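You operate a simulated robot arm through the tools that you are given. There is no shell and no other tool. Be economical: measure what you need, move in short steps, check, and stop when the job is done.

You run a simulated robot arm. Do the job below in one go: nothing can be reset, and whatever is moved stays where it is left.

Task
Turn the speed knob of the blue belt to 1. Turn the grey disc to 95. Push the bottom drawer shut. Take the chock on the top of the parts table and put it away on the bottom shelf of the roller rack. Lift the orange roll arm open. Do these in any order. Set down upright: chock.

Only the result counts: the job must be done as asked and must still hold three seconds after the hand-in. Knocking over, shifting, dropping, spilling or breaking anything else fails it.

Robot
A 7-joint arm with a fingered hand on a trunk, on a base that drives. Base frame: it is fixed to the floor where the robot stands at the start and does not move with it; the origin is under the middle of the robot, x ahead of it, y to its left, z up. Readings come in m, degrees, newtons and seconds.
With the tool pointing down near the work surface it reaches from about 0.36 to 0.7 m from the robot's upright axis, wherever it stands. Its first joint turns from -69.0 to 172.0 degrees. Places, roughly: bottom drawer [-1.2, 5.8, 0.3]; bottom shelf of the roller rack (72x24 cm) [-4.38, 2.36, 0.24]; chock (15x8x10 cm) [3.2, 6.2, 0.8]; grey disc [2.6, 2.2, 0.8]; orange roll arm [-7.1, 1.7, 0.8]; speed knob of the blue belt [0.7, -0.1, 0.8]. Payload 3.2 kg.
Tool frame: the origin (TCP) lies between the finger pads and is the grasp point; the fingertips stand 0.026 m ahead of it; z points along the fingers, y is the line along which they close. Largest opening 0.088 m; the body of the gripper starts 0.03 m behind the TCP. The gripper is a hand of 5 fingers: y runs from the thumb to the fingers, the wrist lies at [-0.016, -0.108, -0.172] in the tool frame, and closing takes about 1.5 s.
Orientation is that of the tool frame in the base frame, as a unit quaternion [x, y, z, w]. With the fingers straight down and the wrist toward the robot, the tool's x, y and z point along [0, 1, 0], [1, 0, 0] and [0, 0, -1] of the base frame.

Tools
- The arm moves only by the tool move_arm. Its argument "targets" is a list of rows, each a list of 7 numbers: the shift along the base's x, y, z in cm, then the turn, a rotation vector about the base's x, y, z in degrees, then the closure in counts, from 0 (fully open) to 255 (shut). In form: [[tx, ty, tz, wx, wy, wz, hand], ...]. A call has 1 to 8 rows; each row shifts and turns the commanded pose from where the row before left it. Each row takes 0.2 s and may step no farther than 0.05 m and 8.6 degrees from the row before; otherwise, or with a gripper value out of range, the whole call is refused. A pose out of reach is approached as far as the arm can. The call stops where the force on the tool passes 40 N (or 10 N more than at its start, if that is more) or the arm is blocked; 0.2 s more then pass. The fingers move at their own pace (about 0.072 m/s each) and stop on an object; they squeeze with about 23 N. The grip force told is the motor's: it shows also when the fingers shut on nothing. Time passes only in rows, and 0.2 s behind the last, so rows that do not move let the fingers close. It gives the time, the measured TCP pose, the force on the tool (base axes), the opening and the grip force at its end, in the units of the frame above (readings bear some noise), with the torque about the TCP (base axes, N m) and any sound that the robot's microphone picked up.
- Cameras (640 x 400 px; columns grow to the right, rows downward): "scene" is now at [0.1359, -0.0027, 1.3436]; the picture's right is [-0.05, -1.00, 0.00], its down [-0.65, 0.03, -0.76] and it looks along [0.76, -0.04, -0.65] (base axes); focal length 283 px, centre (320, 200). "wrist" rides on the gripper at [0.067, -0.097, -0.117] in the tool frame; the picture's right is [-0.71, 0.33, -0.62], its down [-0.65, -0.65, 0.39] and it looks along [-0.28, 0.68, 0.68] (tool axes); focal length 234 px, centre (320, 200). There is no depth. A picture from a camera that has moved, and an enlarged one, comes with that camera's place and axes in the base frame and with its lens. The place of the scene camera against the robot may be out by one fixed shift of up to 0.012 m in any direction.
- capture(camera): a new picture of that camera. It takes no simulated time.
- slide_trunk(by): slides the trunk up (or, below 0, down) by that many m; the arm and the scene camera ride with it, the base frame stays. It gives what a move gives, with no picture.
- steer(legs): drives the robot by 1 to 6 legs, each [ahead, left, turn to the left] in m, m and degrees, along the robot's own axes; the way and the turn of a leg run together, so that a leg with both is an arc; at most 1.5 m and 180 degrees a leg. The arm and the cameras ride along, it lands a little off, and it stops where it bumps. It gives what a move gives.
- grasp_type(shape): the hand has 5 fingers and takes this shape, open, in about a second: jaw (thumb against the fingers, like two jaws); tri (thumb and two fingers); tip (a fingertip pinch); poke (one finger out to press); point (the index stretched); flat (the hand flat); cup (the hand cupped); fist (a fist). The gripper value then closes the fingers along that shape, each until it touches; the sizes above hold for jaw. It gives what a move gives, with no picture.
- head_to(pan, tilt): turns the head with the scene camera to pan (to the left, within 86 degrees either way) and tilt (down, from -29 to 69), counted from straight ahead of the robot. It gives what a move gives.
- close_up(camera, box): a new picture of the part [left, top, right, bottom] of that camera's present view, enlarged. It takes no simulated time.
- job_done(): hands the job in; it is judged then, once.

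Work in short steps. Places have to be worked out from the pictures, the camera data and where the tool is seen: move nearer, look again, correct. Check each grasp and each placing, and mend what went wrong. You have 165 turns and 108 pictures in all, those below and enlarged ones among them. Open the gripper and draw the arm clear of the work before you hand the job in, unless the task says otherwise; then end with one line.

The tools are called after ">>>" by a JSON object that holds its "name" and its "arguments". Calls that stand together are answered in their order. move_arm: Moves the arm, as the interface text tells. Its arguments: {"type":"object","properties":{"targets":{"type":"array"}},"required":["targets"]} The other tools are called the same way: slide_trunk (by) slides the trunk up or down; grasp_type (shape) gives the hand a shape; steer (legs) drives the base; head_to (pan, tilt) turns the head that bears the scene camera; capture (camera) takes a picture; close_up (camera, box) takes an enlarged picture of a part of a camera's view; job_done () hands the job in.

At the start:

```text
time: 0.0
ee_pos: [0.5404, -0.0452, 1.0284]
ee_rot: [0.707, 0.707, 0.0, 0.0]
contact_force: [0.6, -0.5, -0.1]
wrist_torque: [0.0, -0.03, 0.0]
opening: 0.0879
gripper_force: 0.2
shape: jaw
trunk travel left (down, up): [-0.65, 0.19]
robot x, y, heading: [-0.0009, -0.0016, 0.2]
head pan, tilt: [-2.7, 40.6]
```

scene: 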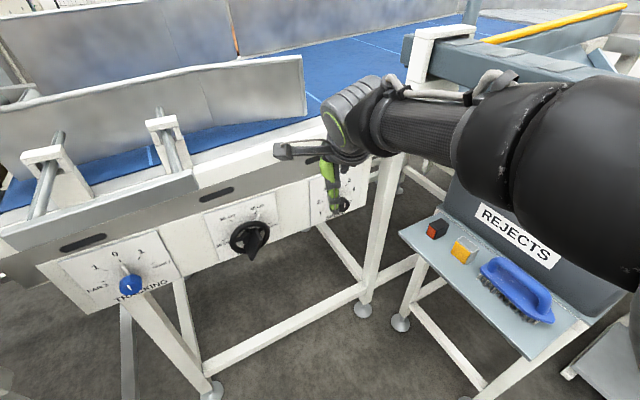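
wrist: 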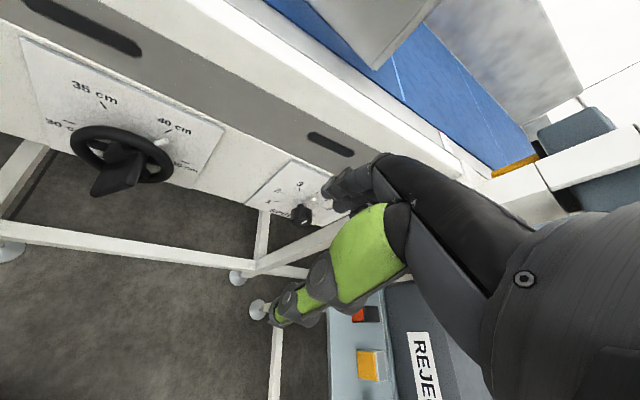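

The wrist view shows three panels; the right-hand one, behind the hand, looks like the speed knob. I zoom in on it with both cameras.

>>> {"name": "close_up", "arguments": {"camera": "wrist", "box": [230, 140, 360, 240]}}

>>> {"name": "close_up", "arguments": {"camera": "scene", "box": [190, 130, 390, 270]}}

```text
4.00 times, centred on (295, 190) of wrist
camera zoom: at [0.4443, 0.0222, 1.1456], right [0.33, -0.71, 0.62], down [-0.65, -0.65, -0.39], along [0.68, -0.28, -0.68], focal length 937 px, centre (420, 240)
```

zoom: 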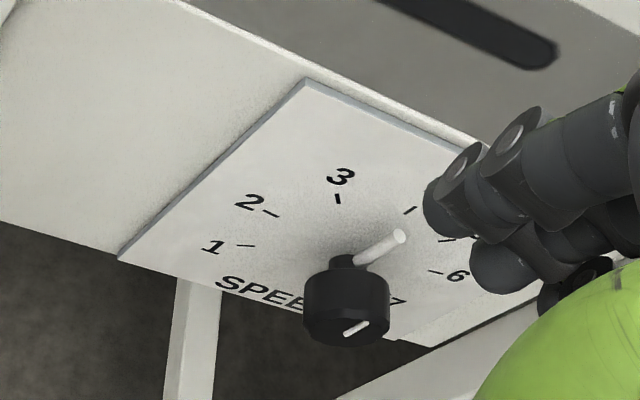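

```text
2.86 times, centred on (290, 200) of scene
camera zoom: at [0.1359, -0.0027, 1.3436], right [-0.05, -1.0, 0.0], down [-0.65, 0.03, -0.76], along [0.76, -0.04, -0.65], focal length 810 px, centre (406, 200)
```

zoom: 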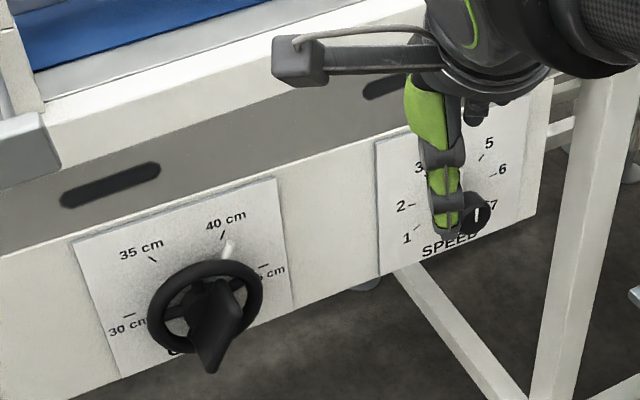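

The hand hides the speed knob in the scene view. I lift the hand and shift it right to get a clear view.

>>> {"name": "move_arm", "arguments": {"targets": [[0, -4, 3, 0, 0, 0, 0], [0, -4, 3, 0, 0, 0, 0], [0, -4, 3, 0, 0, 0, 0]]}}

>>> {"name": "close_up", "arguments": {"camera": "scene", "box": [180, 120, 400, 260]}}

>>> {"name": "capture", "arguments": {"camera": "wrist"}}

```text
time: 0.8
ee_pos: [0.5391, -0.1669, 1.1193]
ee_rot: [0.707, 0.707, -0.002, 0.0]
contact_force: [-0.5, -1.0, 1.3]
wrist_torque: [0.01, 0.01, 0.02]
opening: 0.0879
gripper_force: 0.0
shape: jaw
trunk travel left (down, up): [-0.65, 0.19]
robot x, y, heading: [-0.0033, 0.0029, 0.0]
head pan, tilt: [-2.7, 40.6]
```

```text
2.86 times, centred on (290, 190) of scene
camera zoom: at [0.1352, -0.0038, 1.3436], right [-0.05, -1.0, 0.0], down [-0.65, 0.03, -0.76], along [0.76, -0.04, -0.65], focal length 810 px, centre (406, 229)
```

zoom: 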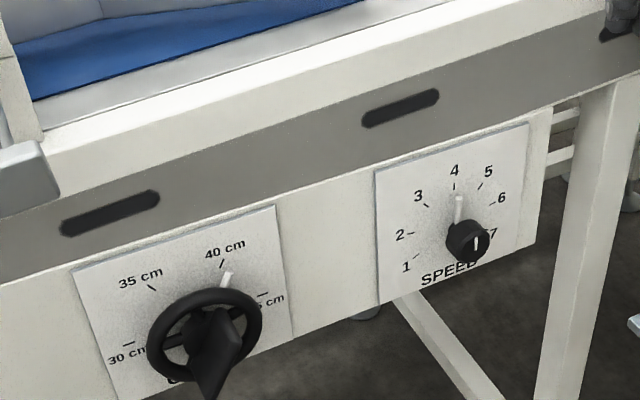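

```text
102 pictures are left
camera wrist: at [0.4433, -0.0991, 1.237], right [0.33, -0.71, 0.62], down [-0.65, -0.65, -0.39], along [0.68, -0.28, -0.68], focal length 234 px, centre (320, 200)
```

wrist: 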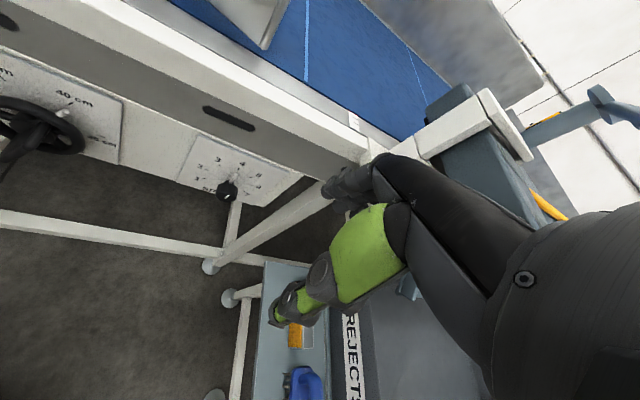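

The knob now points at 4. Triangulating puts its cap at about (0.687, -0.088, 0.848), 4 cm wide, with the panel facing about 25° off -x. I turn the hand to point at the panel with the wrist to the right, staying high and clear.

>>> {"name": "move_arm", "arguments": {"targets": [[-0.5, 0, 0, -4.9, -4.9, 4.9, 0], [-0.5, 0, 0, -4.9, -4.9, 4.9, 0], [-0.5, 0, 0, -4.9, -4.9, 4.9, 0], [-0.5, 0, 0, -4.9, -4.9, 4.9, 0], [0, 0, 0, -4.9, -4.9, 4.9, 0], [0, 0, 0, -4.9, -4.9, 4.9, 0], [0, 0, 0, -4.9, -4.9, 4.9, 0], [0, 0, 0, -4.9, -4.9, 4.9, 0]]}}

>>> {"name": "move_arm", "arguments": {"targets": [[0, 0, 0, -4.9, -4.9, 4.9, 0], [0, 0, 0, -4.9, -4.9, 4.9, 0], [0, 0, 0, -4.9, -4.9, 4.9, 0], [0, 0, 0, -4.9, -4.9, 4.9, 0], [0, 0, 0, -4.9, -4.9, 4.9, 0], [0, 0, 0, -4.9, -4.9, 4.9, 0], [0, 0, 0, 0, 0, 8.2, 0], [0, 0, 0, 0, 0, 8.2, 0]]}}

>>> {"name": "capture", "arguments": {"camera": "scene"}}

```text
time: 2.6
ee_pos: [0.5206, -0.1658, 1.1174]
ee_rot: [0.357, 0.814, 0.0, 0.458]
contact_force: [1.0, -0.1, -0.2]
wrist_torque: [-0.04, -0.02, -0.04]
opening: 0.0878
gripper_force: 0.0
shape: jaw
trunk travel left (down, up): [-0.65, 0.19]
robot x, y, heading: [0.0018, 0.002, -0.2]
head pan, tilt: [-2.7, 40.6]
```

```text
time: 4.4
ee_pos: [0.5222, -0.1665, 1.1176]
ee_rot: [-0.093, 0.705, 0.1, 0.696]
contact_force: [0.8, 0.2, 0.6]
wrist_torque: [0.03, 0.0, 0.0]
opening: 0.0877
gripper_force: 0.1
shape: jaw
trunk travel left (down, up): [-0.65, 0.19]
robot x, y, heading: [0.0001, 0.001, 0.4]
head pan, tilt: [-2.7, 40.6]
```

```text
101 pictures are left
camera scene: at [0.1364, -0.0028, 1.3435], right [-0.05, -1.0, 0.0], down [-0.65, 0.03, -0.76], along [0.76, -0.04, -0.65], focal length 283 px, centre (320, 200)
```

scene: 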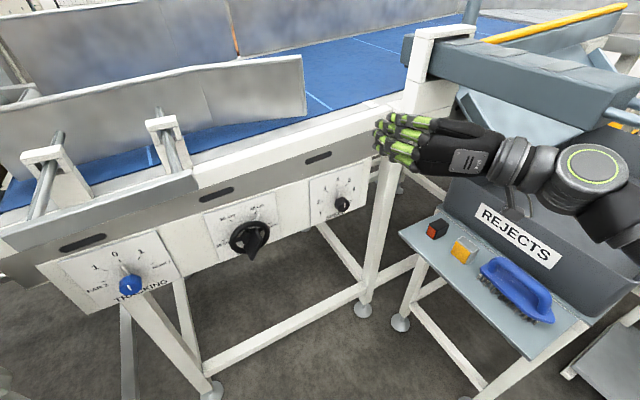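

The orientation works. I finish the yaw and come down in front of the knob, keeping back from it.

>>> {"name": "move_arm", "arguments": {"targets": [[0, 0, -4.5, 0, 0, 8.2, 0], [0, 0, -4.5, 0, 0, 0, 0], [0, 0, -4.5, 0, 0, 0, 0], [0, 0, -4.5, 0, 0, 0, 0], [1, 0, -4.5, 0, 0, 0, 0], [1, 1, -4.3, 0, 0, 0, 0]]}}

>>> {"name": "capture", "arguments": {"camera": "scene"}}

>>> {"name": "capture", "arguments": {"camera": "wrist"}}

```text
time: 5.8
ee_pos: [0.5779, -0.1239, 0.9081]
ee_rot: [-0.144, 0.698, 0.15, 0.685]
contact_force: [-0.6, 0.5, 0.3]
wrist_torque: [-0.01, -0.02, -0.05]
opening: 0.0882
gripper_force: 0.0
shape: jaw
out of reach, approached as far as the arm can: row 2, 3, 4, 5, 6
trunk travel left (down, up): [-0.65, 0.19]
robot x, y, heading: [-0.0003, 0.0019, -0.1]
head pan, tilt: [-2.7, 40.6]
```

```text
100 pictures are left
camera scene: at [0.1368, -0.0021, 1.3436], right [-0.05, -1.0, 0.0], down [-0.65, 0.03, -0.76], along [0.76, -0.04, -0.65], focal length 283 px, centre (320, 200)
```

scene: 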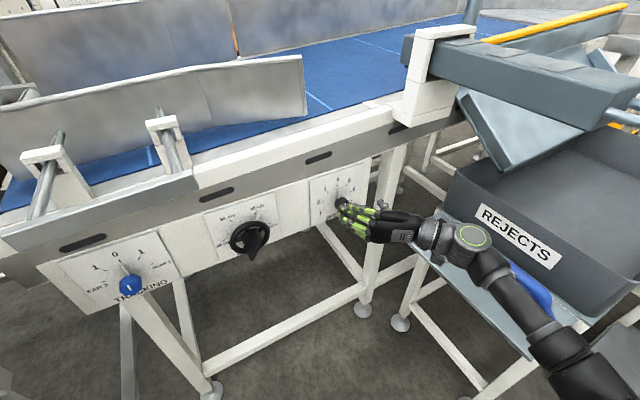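

```text
99 pictures are left
camera wrist: at [0.5088, -0.26, 0.8431], right [-0.69, 0.05, 0.72], down [0.63, -0.44, 0.64], along [0.35, 0.9, 0.27], focal length 234 px, centre (320, 200)
```

wrist: 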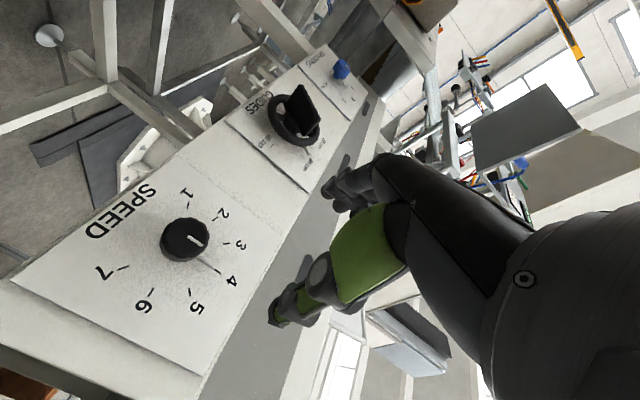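

The arm can't get lower at this trunk height, and the wrist view shows the dial 1–7 clearly. I lower the trunk.

>>> {"name": "slide_trunk", "arguments": {"by": -0.15}}

>>> {"name": "close_up", "arguments": {"camera": "wrist", "box": [0, 100, 320, 400]}}

```text
time: 7.5
ee_pos: [0.5764, -0.126, 0.7576]
ee_rot: [-0.144, 0.699, 0.149, 0.684]
contact_force: [-0.7, 0.8, 0.0]
wrist_torque: [0.0, -0.03, 0.02]
opening: 0.0878
gripper_force: 0.0
shape: jaw
trunk travel left (down, up): [-0.5, 0.34]
robot x, y, heading: [-0.0003, -0.0014, -0.2]
head pan, tilt: [-2.7, 40.6]
```

```text
1.33 times, centred on (160, 250) of wrist
camera zoom: at [0.5079, -0.2602, 0.6932], right [-0.69, 0.05, 0.72], down [0.63, -0.44, 0.63], along [0.35, 0.9, 0.27], focal length 312 px, centre (533, 133)
```

zoom: 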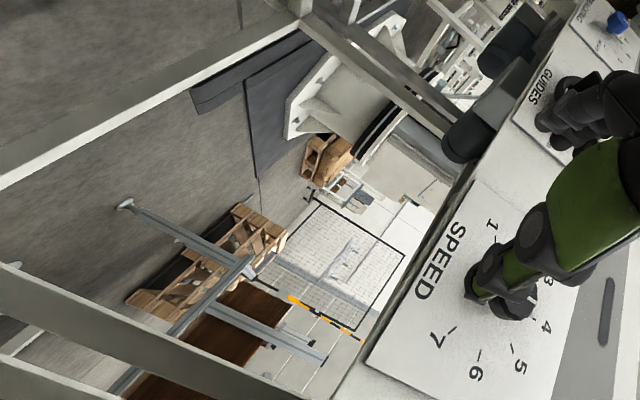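

The hand is now too low, so I raise it to the knob's height while still standing off and read the pose.

>>> {"name": "move_arm", "arguments": {"targets": [[0, 0, 4.5, 0, 0, 0, 0], [0, 0, 4.5, 0, 0, 0, 0]]}}

>>> {"name": "capture", "arguments": {"camera": "wrist"}}

>>> {"name": "close_up", "arguments": {"camera": "scene", "box": [240, 100, 480, 250]}}

```text
time: 8.2
ee_pos: [0.5761, -0.1242, 0.8497]
ee_rot: [-0.144, 0.699, 0.149, 0.684]
contact_force: [-0.3, -0.6, -0.3]
wrist_torque: [0.01, 0.03, 0.0]
opening: 0.0881
gripper_force: 0.1
shape: jaw
trunk travel left (down, up): [-0.5, 0.34]
robot x, y, heading: [-0.002, -0.0008, -0.0]
head pan, tilt: [-2.7, 40.6]
```

```text
97 pictures are left
camera wrist: at [0.5073, -0.2599, 0.7832], right [-0.69, 0.05, 0.72], down [0.64, -0.44, 0.63], along [0.35, 0.9, 0.27], focal length 234 px, centre (320, 200)
```

wrist: 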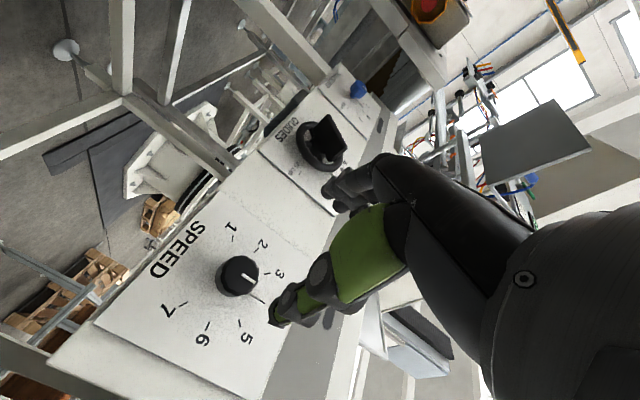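

```text
2.67 times, centred on (360, 175) of scene
camera zoom: at [0.1356, -0.0025, 1.1935], right [-0.05, -1.0, 0.0], down [-0.65, 0.03, -0.76], along [0.76, -0.04, -0.65], focal length 756 px, centre (213, 267)
```

zoom: 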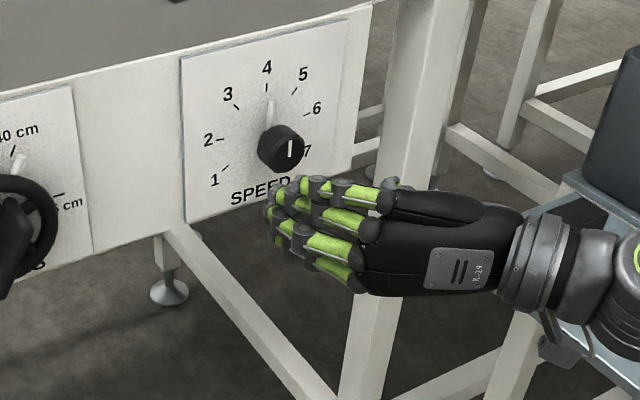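

The two wrist views put the cap face at about (0.694, -0.087, 0.837), and the panel leans back about 7°. I pitch the tool down 6°, centre it, and advance most of the way.

>>> {"name": "move_arm", "arguments": {"targets": [[0.6, -1.4, -0.4, -2.5, 5.5, 0, 0], [3.3, 1.5, -0.3, 0, 0, 0, 0], [3.2, 1.5, -0.2, 0, 0, 0, 0]]}}

>>> {"name": "capture", "arguments": {"camera": "wrist"}}

>>> {"name": "close_up", "arguments": {"camera": "scene", "box": [240, 80, 480, 230]}}

```text
time: 8.9
ee_pos: [0.648, -0.1059, 0.8379]
ee_rot: [-0.152, 0.735, 0.14, 0.646]
contact_force: [0.7, 0.1, -0.1]
wrist_torque: [-0.03, 0.0, 0.01]
opening: 0.0877
gripper_force: 0.1
shape: jaw
trunk travel left (down, up): [-0.5, 0.34]
robot x, y, heading: [-0.0006, -0.0007, -0.3]
head pan, tilt: [-2.7, 40.6]
```

```text
95 pictures are left
camera wrist: at [0.5731, -0.2451, 0.7854], right [-0.62, 0.08, 0.78], down [0.69, -0.41, 0.59], along [0.37, 0.91, 0.2], focal length 234 px, centre (320, 200)
```

wrist: 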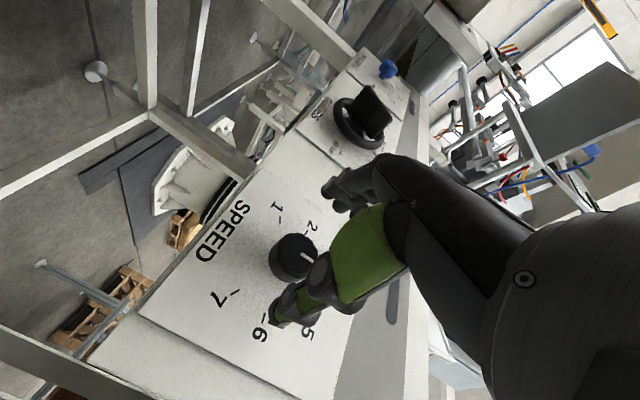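

```text
2.67 times, centred on (360, 155) of scene
camera zoom: at [0.1366, -0.0023, 1.1935], right [-0.05, -1.0, 0.0], down [-0.65, 0.03, -0.76], along [0.76, -0.04, -0.65], focal length 756 px, centre (213, 320)
```

zoom: 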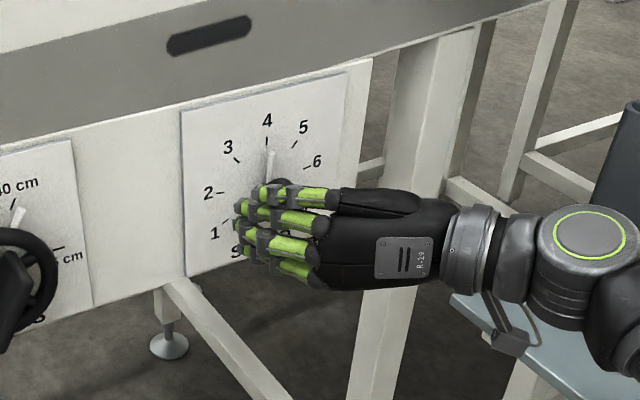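

The cap is centred on the tool axis, 5 cm ahead of the TCP. I advance 4.2 cm and close.

>>> {"name": "move_arm", "arguments": {"targets": [[1.9, 0.85, -0.25, 0, 0, 0, 0], [1.9, 0.85, -0.25, 0, 0, 0, 0], [0, 0, 0, 0, 0, 0, 0]]}}

>>> {"name": "capture", "arguments": {"camera": "wrist"}}

```text
time: 9.8
ee_pos: [0.6839, -0.0907, 0.8354]
ee_rot: [-0.151, 0.734, 0.141, 0.647]
contact_force: [0.0, -0.8, 0.1]
wrist_torque: [0.03, -0.02, 0.01]
opening: 0.088
gripper_force: 0.0
shape: jaw
trunk travel left (down, up): [-0.5, 0.34]
robot x, y, heading: [-0.0004, -0.0002, -0.3]
head pan, tilt: [-2.7, 40.6]
```

```text
93 pictures are left
camera wrist: at [0.6107, -0.2295, 0.7828], right [-0.62, 0.08, 0.78], down [0.69, -0.41, 0.59], along [0.37, 0.91, 0.2], focal length 234 px, centre (320, 200)
```

wrist: 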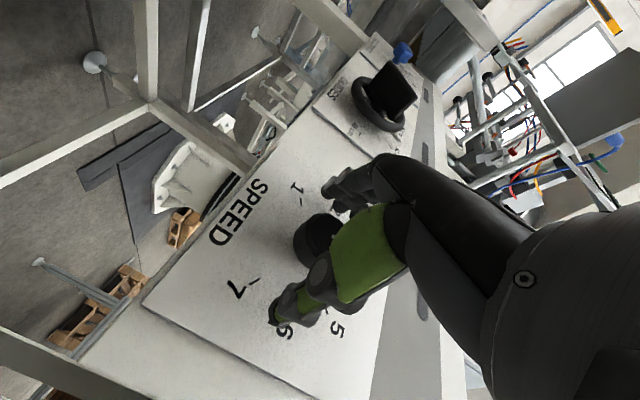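

No contact yet and the knob sits between thumb and fingers. I close.

>>> {"name": "move_arm", "arguments": {"targets": [[0, 0, 0, 0, 0, 0, 255], [0, 0, 0, 0, 0, 0, 255], [0, 0, 0, 0, 0, 0, 255], [0, 0, 0, 0, 0, 0, 255], [0, 0, 0, 0, 0, 0, 255], [0, 0, 0, 0, 0, 0, 255], [0, 0, 0, 0, 0, 0, 255], [0, 0, 0, 0, 0, 0, 255]]}}

>>> {"name": "capture", "arguments": {"camera": "wrist"}}

```text
time: 11.6
ee_pos: [0.6854, -0.0906, 0.8342]
ee_rot: [-0.151, 0.734, 0.141, 0.647]
contact_force: [2.8, -1.9, 0.4]
wrist_torque: [0.04, -0.03, -0.11]
opening: 0.0309
gripper_force: 23.4
shape: jaw
trunk travel left (down, up): [-0.5, 0.34]
robot x, y, heading: [0.0023, 0.0021, -0.1]
head pan, tilt: [-2.7, 40.6]
```

```text
92 pictures are left
camera wrist: at [0.6109, -0.23, 0.7824], right [-0.62, 0.08, 0.78], down [0.69, -0.42, 0.59], along [0.37, 0.91, 0.2], focal length 234 px, centre (320, 200)
```

wrist: 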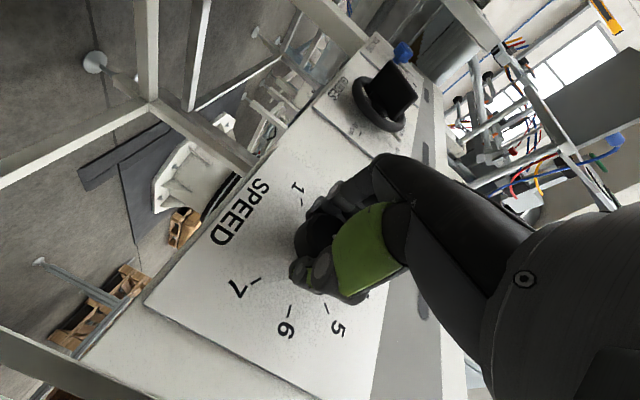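

The cap is gripped (3.1 cm, 23 N). The dial ticks fit about 40° per step, so 4→1 is about 120° counter-clockwise seen from the front; I begin the turn about the knob axis.

>>> {"name": "move_arm", "arguments": {"targets": [[0, 0, 0, -7.6, -3.4, 1.07, 255], [0, 0, 0, -7.6, -3.4, 1.07, 255], [0, 0, 0, -7.6, -3.4, 1.07, 255], [0, 0, 0, -7.6, -3.4, 1.07, 255], [0, 0, 0, -7.6, -3.4, 1.07, 255], [0, 0, 0, -7.6, -3.4, 1.07, 255]]}}

>>> {"name": "capture", "arguments": {"camera": "wrist"}}

>>> {"name": "close_up", "arguments": {"camera": "scene", "box": [240, 80, 480, 230]}}

```text
time: 12.9
ee_pos: [0.6851, -0.0931, 0.835]
ee_rot: [-0.45, 0.599, -0.148, 0.646]
contact_force: [4.4, -3.9, 5.2]
wrist_torque: [0.33, -0.5, -0.55]
opening: 0.0312
gripper_force: 23.3
shape: jaw
trunk travel left (down, up): [-0.5, 0.34]
robot x, y, heading: [0.0002, -0.0018, -0.0]
head pan, tilt: [-2.7, 40.6]
```

```text
91 pictures are left
camera wrist: at [0.6292, -0.242, 0.8805], right [-0.85, 0.45, 0.28], down [0.42, 0.27, 0.86], along [0.31, 0.85, -0.42], focal length 234 px, centre (320, 200)
```

wrist: 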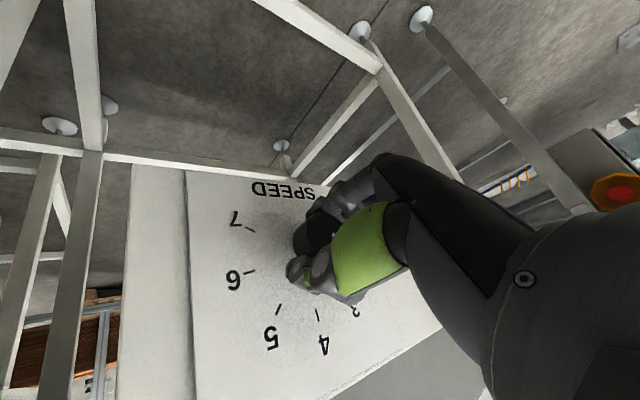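

```text
2.67 times, centred on (360, 155) of scene
camera zoom: at [0.1356, -0.0036, 1.1936], right [-0.05, -1.0, 0.0], down [-0.65, 0.03, -0.76], along [0.76, -0.04, -0.65], focal length 756 px, centre (213, 320)
```

zoom: 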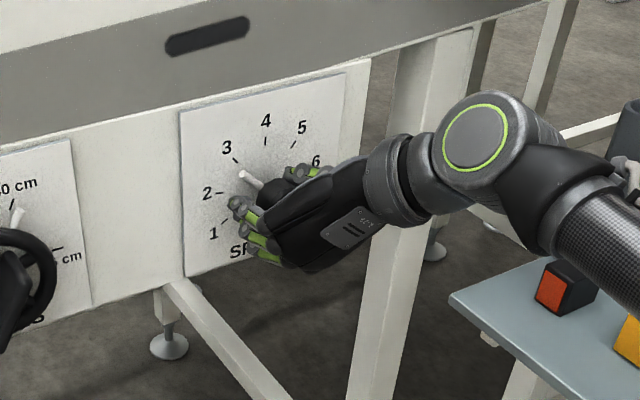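

The pin follows the hand and now lies between 3 and 2. I continue.

>>> {"name": "move_arm", "arguments": {"targets": [[0, 0, 0, -7.6, -3.4, 1.07, 255], [0, 0, 0, -7.6, -3.4, 1.07, 255], [0, 0, 0, -7.6, -3.4, 1.07, 255], [0, 0, 0, -7.6, -3.4, 1.07, 255], [0, 0, 0, -7.6, -3.4, 1.07, 255], [0, 0, 0, -7.6, -3.4, 1.07, 255], [0, 0, 0, -7.6, -3.4, 1.07, 255]]}}

>>> {"name": "capture", "arguments": {"camera": "wrist"}}

>>> {"name": "close_up", "arguments": {"camera": "scene", "box": [240, 80, 480, 230]}}

```text
time: 14.6
ee_pos: [0.6845, -0.0929, 0.8356]
ee_rot: [0.687, -0.3, 0.445, -0.491]
contact_force: [-0.4, -7.7, 8.2]
wrist_torque: [0.41, -0.78, 0.12]
opening: 0.0332
gripper_force: 23.0
shape: jaw
trunk travel left (down, up): [-0.5, 0.34]
robot x, y, heading: [0.0003, -0.0002, -0.0]
head pan, tilt: [-2.7, 40.6]
```

```text
89 pictures are left
camera wrist: at [0.6048, -0.1638, 0.9636], right [-0.86, 0.23, -0.46], down [0.06, 0.93, 0.36], along [0.51, 0.28, -0.81], focal length 234 px, centre (320, 200)
```

wrist: 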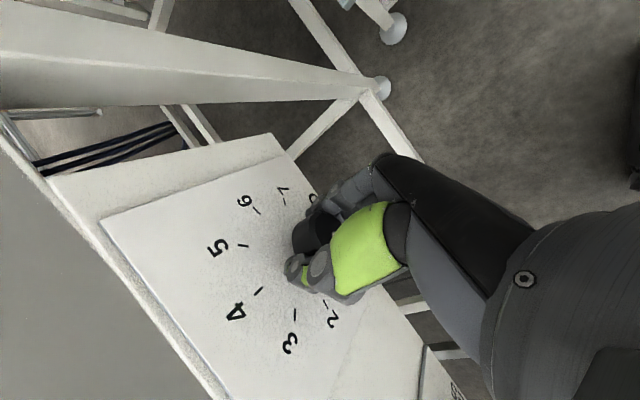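

```text
2.67 times, centred on (360, 155) of scene
camera zoom: at [0.1338, -0.0041, 1.1938], right [-0.05, -1.0, 0.0], down [-0.65, 0.03, -0.76], along [0.76, -0.04, -0.65], focal length 756 px, centre (213, 320)
```

zoom: 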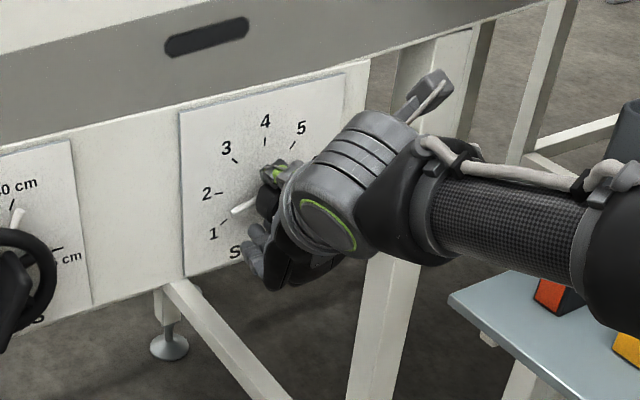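

The pin is just short of 1 after 109°. I turn about 10° more.

>>> {"name": "move_arm", "arguments": {"targets": [[0, 0, 0, -5.0, -2.2, 0.7, 255], [0, 0, 0, -5.0, -2.2, 0.7, 255], [0, 0, 0, 0, 0, 0, 255]]}}

>>> {"name": "close_up", "arguments": {"camera": "scene", "box": [290, 110, 386, 170]}}

```text
time: 15.3
ee_pos: [0.6841, -0.0925, 0.835]
ee_rot: [0.713, -0.232, 0.489, -0.446]
contact_force: [0.7, -9.1, 10.2]
wrist_torque: [0.32, -0.73, 0.22]
opening: 0.0329
gripper_force: 22.8
shape: jaw
trunk travel left (down, up): [-0.5, 0.34]
robot x, y, heading: [-0.0002, 0.0002, -0.1]
head pan, tilt: [-2.7, 40.6]
```

```text
6.67 times, centred on (338, 140) of scene
camera zoom: at [0.1334, -0.0044, 1.1939], right [-0.05, -1.0, 0.0], down [-0.65, 0.03, -0.76], along [0.76, -0.04, -0.65], focal length 1889 px, centre (200, 600)
```

zoom: 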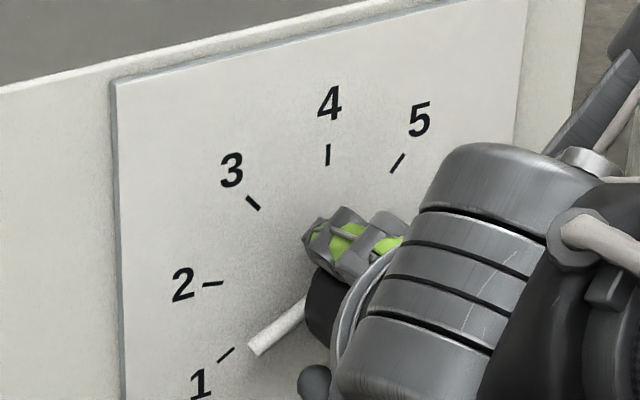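

The pin is now parallel to tick 1. I open, back straight out and check from the front.

>>> {"name": "move_arm", "arguments": {"targets": [[0, 0, 0, 0, 0, 0, 0], [0, 0, 0, 0, 0, 0, 0], [0, 0, 0, 0, 0, 0, 0], [0, 0, 0, 0, 0, 0, 0], [-3, -1.35, 0.4, 0, 0, 0, 0], [-3.5, -1.5, 0.4, 0, 0, 0, 0], [-3.5, -1.5, 0.4, 0, 0, 0, 0], [0, -4, 2, 0, 0, 0, 0]]}}

>>> {"name": "close_up", "arguments": {"camera": "scene", "box": [290, 110, 386, 170]}}

>>> {"name": "capture", "arguments": {"camera": "wrist"}}

```text
time: 17.1
ee_pos: [0.5825, -0.1766, 0.8649]
ee_rot: [0.713, -0.234, 0.488, -0.446]
contact_force: [-0.1, 0.4, -0.2]
wrist_torque: [0.05, -0.01, -0.01]
opening: 0.0879
gripper_force: 0.1
shape: jaw
trunk travel left (down, up): [-0.5, 0.34]
robot x, y, heading: [-0.0001, -0.0021, -0.3]
head pan, tilt: [-2.7, 40.6]
```

```text
6.67 times, centred on (338, 140) of scene
camera zoom: at [0.1361, -0.0048, 1.1935], right [-0.05, -1.0, 0.0], down [-0.65, 0.03, -0.76], along [0.76, -0.04, -0.65], focal length 1889 px, centre (200, 600)
```

zoom: 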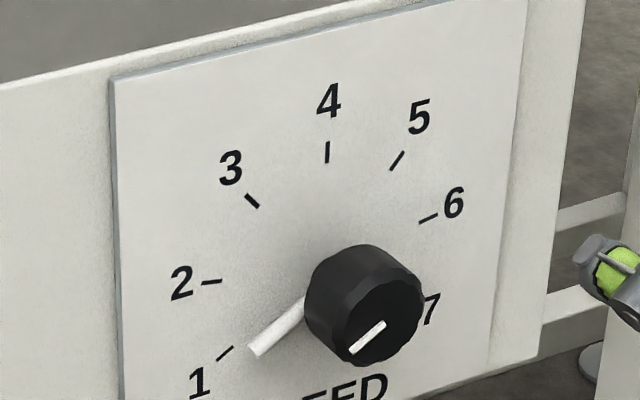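

```text
85 pictures are left
camera wrist: at [0.4948, -0.2268, 0.9963], right [-0.83, 0.12, -0.55], down [0.01, 0.98, 0.2], along [0.56, 0.16, -0.81], focal length 234 px, centre (320, 200)
```

wrist: 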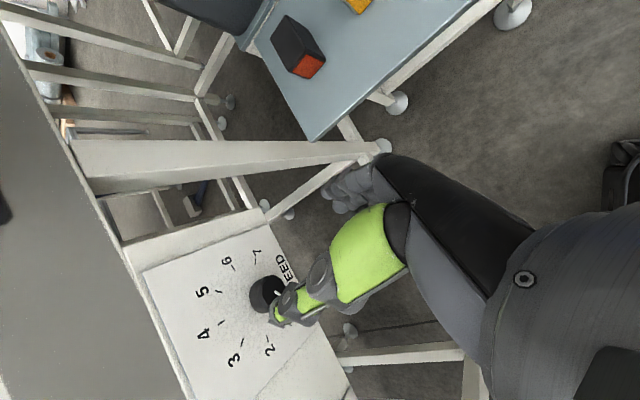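

Both the pin and the cap mark line up with tick 1. Next I look around to find a way to the other places.

>>> {"name": "head_to", "arguments": {"pan": 80, "tilt": 15}}

>>> {"name": "capture", "arguments": {"camera": "scene"}}

>>> {"name": "head_to", "arguments": {"pan": 20, "tilt": 10}}

>>> {"name": "capture", "arguments": {"camera": "scene"}}

>>> {"name": "head_to", "arguments": {"pan": -70, "tilt": 15}}

>>> {"name": "capture", "arguments": {"camera": "scene"}}

```text
time: 18.7
ee_pos: [0.5823, -0.174, 0.8661]
ee_rot: [0.714, -0.232, 0.487, -0.446]
contact_force: [0.5, 0.5, 0.0]
wrist_torque: [0.02, 0.03, 0.03]
opening: 0.0879
gripper_force: 0.0
shape: jaw
trunk travel left (down, up): [-0.5, 0.34]
robot x, y, heading: [0.0016, -0.0016, 0.2]
head pan, tilt: [80.0, 15.0]
```

```text
84 pictures are left
camera scene: at [0.0677, 0.0933, 1.2341], right [0.98, -0.17, 0.0], down [-0.05, -0.26, -0.97], along [0.17, 0.95, -0.26], focal length 283 px, centre (320, 200)
```

scene: 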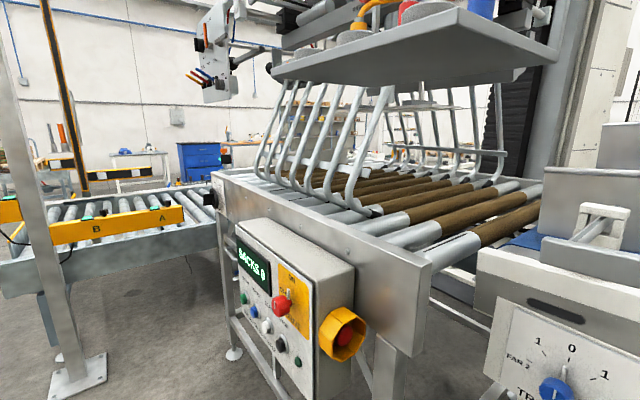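

```text
time: 20.0
ee_pos: [0.5825, -0.1738, 0.8645]
ee_rot: [0.714, -0.233, 0.487, -0.445]
contact_force: [0.2, 0.0, 0.2]
wrist_torque: [0.0, -0.02, -0.01]
opening: 0.0879
gripper_force: 0.0
shape: jaw
trunk travel left (down, up): [-0.5, 0.34]
robot x, y, heading: [0.002, 0.0012, 0.1]
head pan, tilt: [20.0, 10.0]
```

```text
83 pictures are left
camera scene: at [0.1388, 0.0332, 1.2422], right [0.34, -0.94, 0.0], down [-0.16, -0.06, -0.98], along [0.93, 0.34, -0.17], focal length 283 px, centre (320, 200)
```

scene: 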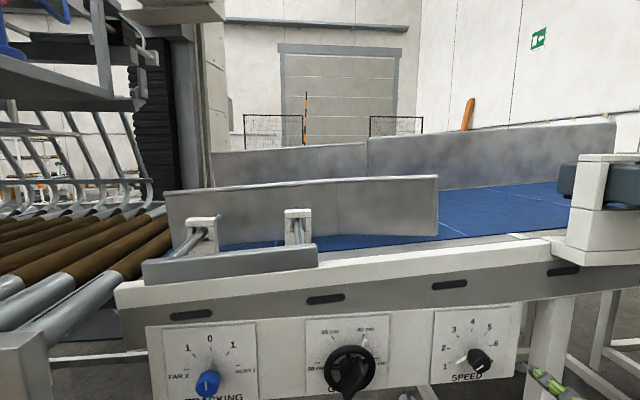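

```text
time: 21.7
ee_pos: [0.5824, -0.1733, 0.8648]
ee_rot: [0.714, -0.233, 0.487, -0.446]
contact_force: [0.4, 0.1, -0.9]
wrist_torque: [0.04, -0.01, 0.0]
opening: 0.088
gripper_force: 0.0
shape: jaw
trunk travel left (down, up): [-0.5, 0.34]
robot x, y, heading: [0.0025, 0.0007, 0.3]
head pan, tilt: [-70.0, 15.0]
```

```text
82 pictures are left
camera scene: at [0.0834, -0.0864, 1.2341], right [-0.94, -0.34, 0.0], down [-0.09, 0.24, -0.97], along [0.33, -0.91, -0.26], focal length 283 px, centre (320, 200)
```

scene: 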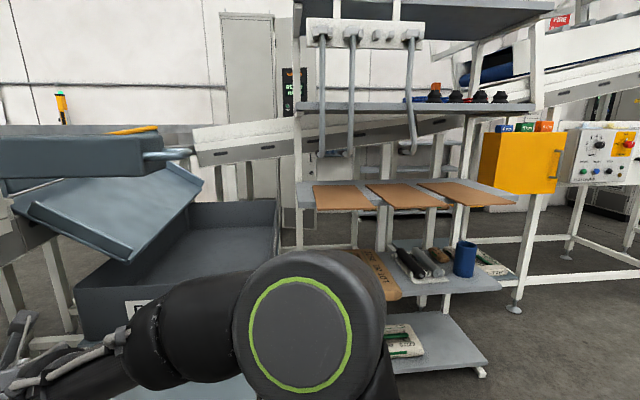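

The belt line cuts straight across in front of me, so the disc at (2.6, 2.2) needs a detour. First I fold the hand back to the tool-down pose close to the body.

>>> {"name": "move_arm", "arguments": {"targets": [[-1.5, 0, 1.5, -5.8, 0.25, 5.87, 0], [-1.5, 0, 1.5, -5.8, 0.25, 5.87, 0], [-1, 0, 1.5, -5.8, 0.25, 5.87, 0], [-1, 0, 1.5, -5.8, 0.25, 5.87, 0], [-1, 0, 1, -5.8, 0.25, 5.87, 0], [-1, 0, 1, -5.8, 0.25, 5.87, 0], [-1, 0, 1, -5.8, 0.25, 5.87, 0], [-1, 0, 1, -5.8, 0.25, 5.87, 0]]}}

>>> {"name": "move_arm", "arguments": {"targets": [[-1, 0, 1, -5.8, 0.25, 5.87, 0], [-1, 0, 1, -5.8, 0.25, 5.87, 0], [-1, 0, 1, -5.8, 0.25, 5.87, 0], [-1, 0, 1, -5.8, 0.25, 5.87, 0], [-1, 0, 1, -5.8, 0.25, 5.87, 0], [-1, 0, 1, -5.8, 0.25, 5.87, 0], [-1, 0, 1, -5.8, 0.25, 5.87, 0], [-1, 0, 1, -5.8, 0.25, 5.87, 0]]}}

>>> {"name": "head_to", "arguments": {"pan": 86, "tilt": 5}}

>>> {"name": "slide_trunk", "arguments": {"by": 0.34}}

>>> {"name": "capture", "arguments": {"camera": "scene"}}

```text
time: 23.5
ee_pos: [0.5685, -0.1769, 0.8807]
ee_rot: [0.747, -0.173, 0.474, -0.433]
contact_force: [0.7, -0.6, 0.4]
wrist_torque: [0.02, 0.02, 0.0]
opening: 0.0878
gripper_force: 0.0
shape: jaw
out of reach, approached as far as the arm can: row 2, 3, 4, 5, 6, 7, 8
trunk travel left (down, up): [-0.5, 0.34]
robot x, y, heading: [-0.0008, 0.003, -0.1]
head pan, tilt: [-70.0, 15.0]
```

```text
time: 25.3
ee_pos: [0.5674, -0.1745, 0.8809]
ee_rot: [0.747, -0.172, 0.474, -0.433]
contact_force: [-0.5, 0.1, -0.2]
wrist_torque: [0.0, 0.01, 0.01]
opening: 0.0877
gripper_force: 0.0
shape: jaw
out of reach, approached as far as the arm can: row 1, 2, 3, 4, 5, 6, 7, 8
trunk travel left (down, up): [-0.5, 0.34]
robot x, y, heading: [-0.0019, 0.0006, -0.3]
head pan, tilt: [-70.0, 15.0]
```

```text
time: 27.7
ee_pos: [0.5683, -0.1765, 0.8804]
ee_rot: [0.747, -0.171, 0.474, -0.433]
contact_force: [-1.0, 0.3, -0.4]
wrist_torque: [-0.01, 0.02, -0.01]
opening: 0.0879
gripper_force: 0.1
shape: jaw
trunk travel left (down, up): [-0.5, 0.34]
robot x, y, heading: [0.0043, 0.0002, -0.1]
head pan, tilt: [85.9, 5.0]
```

```text
time: 31.0
ee_pos: [0.5695, -0.1757, 1.2205]
ee_rot: [0.747, -0.173, 0.474, -0.433]
contact_force: [0.0, 0.1, -1.1]
wrist_torque: [-0.04, 0.0, 0.01]
opening: 0.088
gripper_force: 0.1
shape: jaw
trunk travel left (down, up): [-0.84, 0.0]
robot x, y, heading: [-0.0, 0.0049, 0.1]
head pan, tilt: [85.9, 5.0]
```

```text
81 pictures are left
camera scene: at [0.058, 0.0928, 1.5903], right [1.0, -0.07, 0.0], down [-0.01, -0.09, -1.0], along [0.07, 0.99, -0.09], focal length 283 px, centre (320, 200)
```

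scene: 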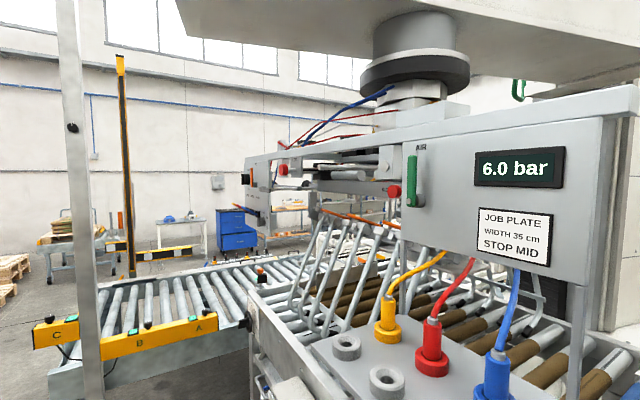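

The direct path hits joint limits, so I undo the roll instead. The view is useful: the blue drawer cabinet is beyond the A/B/C roller conveyor, whose free end is near x≈-1.4, y≈2.1.

>>> {"name": "move_arm", "arguments": {"targets": [[0, 0, 0, 7.2, 4.06, -1.48, 0], [0, 0, 0, 7.2, 4.06, -1.48, 0], [0, 0, 0, 7.2, 4.06, -1.48, 0], [0, 0, 0, 7.2, 4.06, -1.48, 0], [0, 0, 0, 7.2, 4.06, -1.48, 0], [0, 0, 0, 7.2, 4.06, -1.48, 0], [0, 0, 0, 7.2, 4.06, -1.48, 0], [0, 0, 0, 7.2, 4.06, -1.48, 0]]}}

>>> {"name": "move_arm", "arguments": {"targets": [[0, 0, 0, 7.2, 4.06, -1.48, 0], [0, 0, 0, 7.2, 4.06, -1.48, 0], [0, 0, 0, 7.2, 4.06, -1.48, 0], [0, 0, 0, 7.2, 4.06, -1.48, 0], [0, 0, 0, 7.2, 4.06, -1.48, 0], [0, 0, 0, 7.2, 4.06, -1.48, 0]]}}

```text
time: 32.8
ee_pos: [0.568, -0.1753, 1.2205]
ee_rot: [-0.527, 0.558, -0.155, 0.622]
contact_force: [-0.6, -0.5, 0.7]
wrist_torque: [-0.04, -0.02, 0.01]
opening: 0.0878
gripper_force: 0.0
shape: jaw
out of reach, approached as far as the arm can: row 1
trunk travel left (down, up): [-0.84, 0.0]
robot x, y, heading: [-0.0012, -0.0029, -0.0]
head pan, tilt: [85.9, 5.0]
```

```text
time: 34.2
ee_pos: [0.5682, -0.1746, 1.2215]
ee_rot: [-0.24, 0.728, 0.126, 0.629]
contact_force: [0.1, -0.1, 0.1]
wrist_torque: [0.0, 0.0, -0.02]
opening: 0.0882
gripper_force: 0.1
shape: jaw
trunk travel left (down, up): [-0.84, 0.0]
robot x, y, heading: [-0.0014, 0.0037, 0.1]
head pan, tilt: [85.9, 5.0]
```

Now I rotate back to tool-down while drawing in toward the body.

>>> {"name": "move_arm", "arguments": {"targets": [[-0.5, 0, 0, 3.11, 4.67, -5.98, 0], [-0.5, 0, 0, 3.11, 4.67, -5.98, 0], [-0.5, 0, 0, 3.11, 4.67, -5.98, 0], [-0.5, 0, 0, 3.11, 4.67, -5.98, 0], [-0.5, 0, 0, 3.11, 4.67, -5.98, 0], [-0.5, 0, 0, 3.11, 4.67, -5.98, 0], [-0.5, 0, 0, 3.11, 4.67, -5.98, 0], [-0.5, 0, 0, 3.11, 4.67, -5.98, 0]]}}

>>> {"name": "move_arm", "arguments": {"targets": [[-1, 0, 0, 3.11, 4.67, -5.98, 0], [-1, 0, 0, 3.11, 4.67, -5.98, 0], [-1, 0, 0, 3.11, 4.67, -5.98, 0], [-1, 0, 0, 3.11, 4.67, -5.98, 0], [-1, 0, 0, 3.11, 4.67, -5.98, 0], [-1, 0, 0, 3.11, 4.67, -5.98, 0], [-1, 0, 0, 3.11, 4.67, -5.98, 0], [-1, 0, 0, 3.11, 4.67, -5.98, 0]]}}

>>> {"name": "move_arm", "arguments": {"targets": [[-1, 1, 0, 3.11, 4.67, -5.98, 0], [-3, 1, 0, 0, 0, 0, 0], [-3, 1, 0, 0, 0, 0, 0]]}}

>>> {"name": "head_to", "arguments": {"pan": -86, "tilt": 20}}

>>> {"name": "capture", "arguments": {"camera": "scene"}}

```text
time: 36.0
ee_pos: [0.5289, -0.1744, 1.2213]
ee_rot: [0.255, 0.876, 0.08, 0.402]
contact_force: [0.4, -0.2, -0.2]
wrist_torque: [-0.02, -0.03, 0.0]
opening: 0.0878
gripper_force: 0.0
shape: jaw
trunk travel left (down, up): [-0.84, 0.0]
robot x, y, heading: [0.0, -0.0002, -0.1]
head pan, tilt: [85.9, 5.0]
```

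```text
time: 37.8
ee_pos: [0.4998, -0.214, 1.1983]
ee_rot: [0.667, 0.744, 0.01, 0.047]
contact_force: [-0.3, -1.4, 0.7]
wrist_torque: [0.03, -0.01, -0.03]
opening: 0.0879
gripper_force: 0.0
shape: jaw
out of reach, approached as far as the arm can: row 2, 3, 4, 5, 6, 7, 8
trunk travel left (down, up): [-0.84, 0.0]
robot x, y, heading: [0.003, 0.0002, 0.4]
head pan, tilt: [85.9, 5.0]
```

```text
time: 38.6
ee_pos: [0.4844, -0.2187, 1.185]
ee_rot: [0.705, 0.709, 0.001, -0.001]
contact_force: [0.8, -0.1, 0.7]
wrist_torque: [0.03, 0.01, 0.0]
opening: 0.0875
gripper_force: 0.1
shape: jaw
out of reach, approached as far as the arm can: row 1, 2, 3
trunk travel left (down, up): [-0.84, 0.0]
robot x, y, heading: [0.0034, 0.0001, 0.2]
head pan, tilt: [85.9, 5.0]
```

```text
time: 41.2
ee_pos: [0.483, -0.219, 1.1843]
ee_rot: [0.705, 0.709, 0.001, 0.0]
contact_force: [0.7, -0.1, 0.3]
wrist_torque: [0.01, 0.0, 0.01]
opening: 0.0879
gripper_force: 0.1
shape: jaw
trunk travel left (down, up): [-0.84, 0.0]
robot x, y, heading: [-0.0018, 0.0034, -0.3]
head pan, tilt: [-85.9, 20.0]
```

```text
80 pictures are left
camera scene: at [0.0581, -0.0916, 1.5659], right [-1.0, -0.07, 0.0], down [-0.02, 0.34, -0.94], along [0.07, -0.94, -0.34], focal length 283 px, centre (320, 200)
```

scene: 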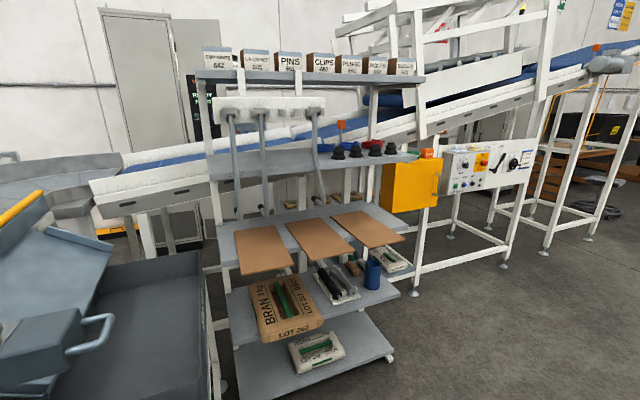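

Floor behind and to the right is open. I back up 0.6 m, turn left 90° and look.

>>> {"name": "steer", "arguments": {"legs": [[-0.6, 0, 0], [0, 0, 90]]}}

>>> {"name": "head_to", "arguments": {"pan": 30, "tilt": 15}}

>>> {"name": "capture", "arguments": {"camera": "scene"}}

```text
time: 48.4
ee_pos: [-0.3725, 0.4848, 1.1856]
ee_rot: [-0.005, 1.0, -0.001, -0.001]
contact_force: [0.8, 0.4, 0.9]
wrist_torque: [-0.02, -0.02, -0.01]
opening: 0.0876
gripper_force: 0.1
shape: jaw
trunk travel left (down, up): [-0.84, 0.0]
robot x, y, heading: [-0.5898, 0.0006, 90.3]
head pan, tilt: [-85.9, 20.0]
```

```text
time: 50.3
ee_pos: [-0.372, 0.484, 1.1848]
ee_rot: [-0.005, 1.0, -0.001, 0.0]
contact_force: [0.2, -0.1, 0.3]
wrist_torque: [-0.02, 0.0, -0.01]
opening: 0.0878
gripper_force: 0.0
shape: jaw
trunk travel left (down, up): [-0.84, 0.0]
robot x, y, heading: [-0.5909, 0.0001, 90.4]
head pan, tilt: [30.0, 15.0]
```

```text
79 pictures are left
camera scene: at [-0.6355, 0.1316, 1.5741], right [0.86, 0.5, 0.0], down [0.13, -0.22, -0.97], along [-0.49, 0.83, -0.26], focal length 283 px, centre (320, 200)
```

scene: 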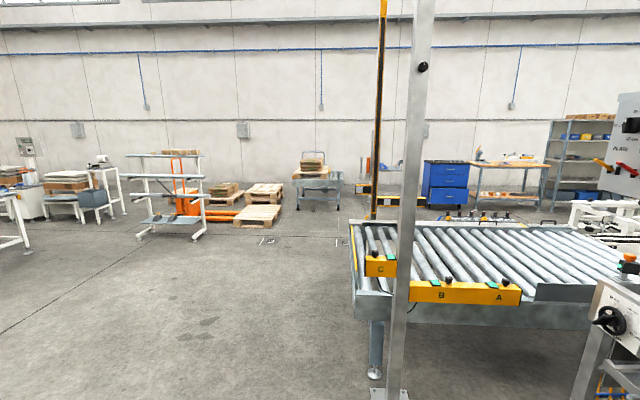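

Clear overview: rack on the left, drawers beyond the conveyor end, and an open aisle. I strafe to x≈-2.2 and go forward past the conveyor end.

>>> {"name": "steer", "arguments": {"legs": [[0, 1.5, 0], [1.5, 0.1, 0], [1.2, 0, 0]]}}

>>> {"name": "head_to", "arguments": {"pan": -25, "tilt": 20}}

>>> {"name": "capture", "arguments": {"camera": "scene"}}

```text
refused: leg 2 is longer than a leg can be; nothing moved
```

```text
time: 51.6
ee_pos: [-0.3734, 0.4847, 1.1836]
ee_rot: [-0.006, 1.0, -0.001, -0.001]
contact_force: [0.4, 0.0, -0.4]
wrist_torque: [-0.04, 0.03, 0.04]
opening: 0.0881
gripper_force: 0.1
shape: jaw
trunk travel left (down, up): [-0.84, 0.0]
robot x, y, heading: [-0.5862, -0.001, 90.4]
head pan, tilt: [-25.0, 20.0]
```

```text
78 pictures are left
camera scene: at [-0.5497, 0.1355, 1.5659], right [0.91, -0.42, 0.0], down [-0.14, -0.31, -0.94], along [0.39, 0.85, -0.34], focal length 283 px, centre (320, 200)
```

scene: 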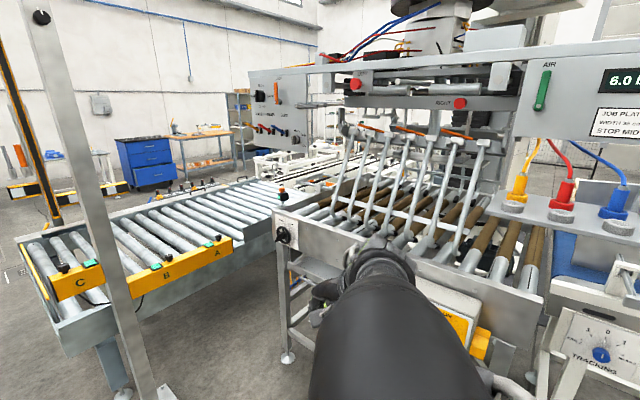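

A leg was over the limit, so I resend with legal lengths.

>>> {"name": "steer", "arguments": {"legs": [[0, 1.5, 0], [1.45, 0.1, 0], [1.2, 0, 0]]}}

>>> {"name": "capture", "arguments": {"camera": "scene"}}

```text
time: 71.5
ee_pos: [-1.8917, 3.1312, 1.1852]
ee_rot: [0.013, 1.0, 0.0, -0.001]
contact_force: [0.8, 0.4, -0.2]
wrist_torque: [-0.01, 0.02, -0.02]
opening: 0.0881
gripper_force: 0.0
shape: jaw
trunk travel left (down, up): [-0.84, 0.0]
robot x, y, heading: [-2.1229, 2.6526, 88.1]
head pan, tilt: [-25.0, 20.0]
```

```text
77 pictures are left
camera scene: at [-2.0803, 2.7888, 1.5659], right [0.89, -0.45, 0.0], down [-0.15, -0.31, -0.94], along [0.42, 0.84, -0.34], focal length 283 px, centre (320, 200)
```

scene: 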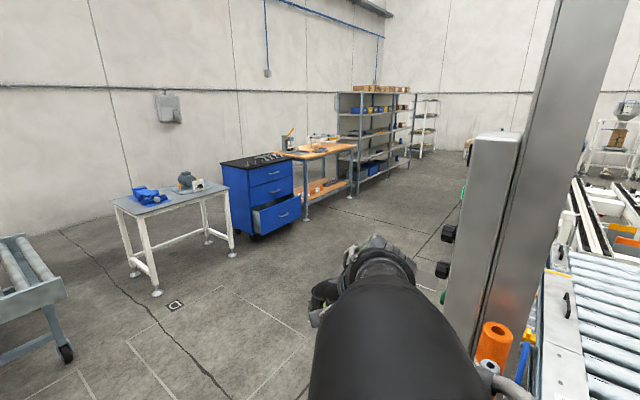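

The blue cabinet's bottom drawer is open. I drive forward and then right to stand in front of it, and look again.

>>> {"name": "steer", "arguments": {"legs": [[1.4, 0, 0], [0.3, -0.7, 0]]}}

>>> {"name": "head_to", "arguments": {"pan": 0, "tilt": 35}}

>>> {"name": "capture", "arguments": {"camera": "scene"}}

```text
time: 82.1
ee_pos: [-1.1875, 4.8163, 1.185]
ee_rot: [0.001, 1.0, -0.001, -0.001]
contact_force: [0.2, -0.9, 0.1]
wrist_torque: [-0.02, 0.02, 0.0]
opening: 0.088
gripper_force: 0.1
shape: jaw
trunk travel left (down, up): [-0.84, 0.0]
robot x, y, heading: [-1.4102, 4.3351, 89.4]
head pan, tilt: [-25.0, 20.0]
```

```text
time: 83.0
ee_pos: [-1.1874, 4.816, 1.1844]
ee_rot: [0.002, 1.0, -0.001, -0.001]
contact_force: [-0.3, 0.0, -0.5]
wrist_torque: [0.02, -0.02, -0.03]
opening: 0.0878
gripper_force: 0.1
shape: jaw
trunk travel left (down, up): [-0.84, 0.0]
robot x, y, heading: [-1.4087, 4.336, 89.6]
head pan, tilt: [0.0, 35.0]
```

```text
76 pictures are left
camera scene: at [-1.4068, 4.4736, 1.5421], right [1.0, -0.01, 0.0], down [-0.01, -0.57, -0.82], along [0.01, 0.82, -0.57], focal length 283 px, centre (320, 200)
```

scene: 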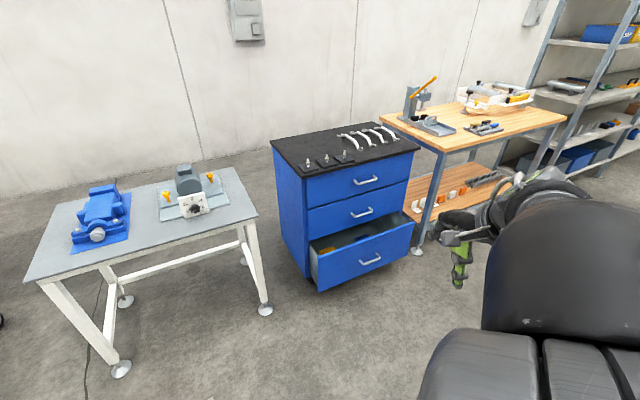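

Drawer front centre is about (-1.1, 5.65, 0.3), with a push direction of about 114.5°. Here in the open I make a fist, lower the trunk and draw the hand closer to the body, then check how it looks.

>>> {"name": "grasp_type", "arguments": {"shape": "fist"}}

>>> {"name": "slide_trunk", "arguments": {"by": -0.6}}

>>> {"name": "move_arm", "arguments": {"targets": [[-3, 0, 0, 0, 0, 0, 0], [-3, 0, 0, 0, 0, 0, 0], [-3, 0, 0, 0, 0, 0, 0], [-3, -2, 0, 0, 0, 0, 0], [-3, -3, 0, 0, 0, 0, 0], [-3, -3, 0, 0, 0, 0, 0]]}}

>>> {"name": "capture", "arguments": {"camera": "scene"}}

```text
time: 83.8
ee_pos: [-1.1872, 4.8157, 1.1847]
ee_rot: [0.001, 1.0, -0.001, -0.001]
contact_force: [0.5, 0.8, -1.1]
wrist_torque: [0.0, 0.0, -0.04]
opening: 0.0
gripper_force: 0.1
shape: fist
trunk travel left (down, up): [-0.84, 0.0]
robot x, y, heading: [-1.4099, 4.3333, 89.5]
head pan, tilt: [0.0, 35.0]
```

```text
refused: -0.6 is not a number from -0.4 to 0.4
```

```text
time: 85.2
ee_pos: [-1.3335, 4.8564, 1.1409]
ee_rot: [0.004, 1.0, -0.001, -0.006]
contact_force: [-0.1, 1.1, -0.2]
wrist_torque: [0.01, 0.03, 0.0]
opening: 0.0
gripper_force: 0.0
shape: fist
out of reach, approached as far as the arm can: row 1, 2, 3, 4, 5, 6
trunk travel left (down, up): [-0.84, 0.0]
robot x, y, heading: [-1.4082, 4.3324, 89.5]
head pan, tilt: [0.0, 35.0]
```

```text
75 pictures are left
camera scene: at [-1.408, 4.4738, 1.5421], right [1.0, -0.01, 0.0], down [0.0, -0.57, -0.82], along [0.01, 0.82, -0.57], focal length 283 px, centre (320, 200)
```

scene: 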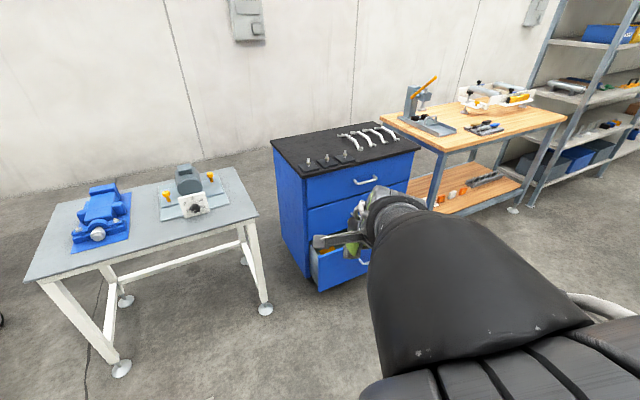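

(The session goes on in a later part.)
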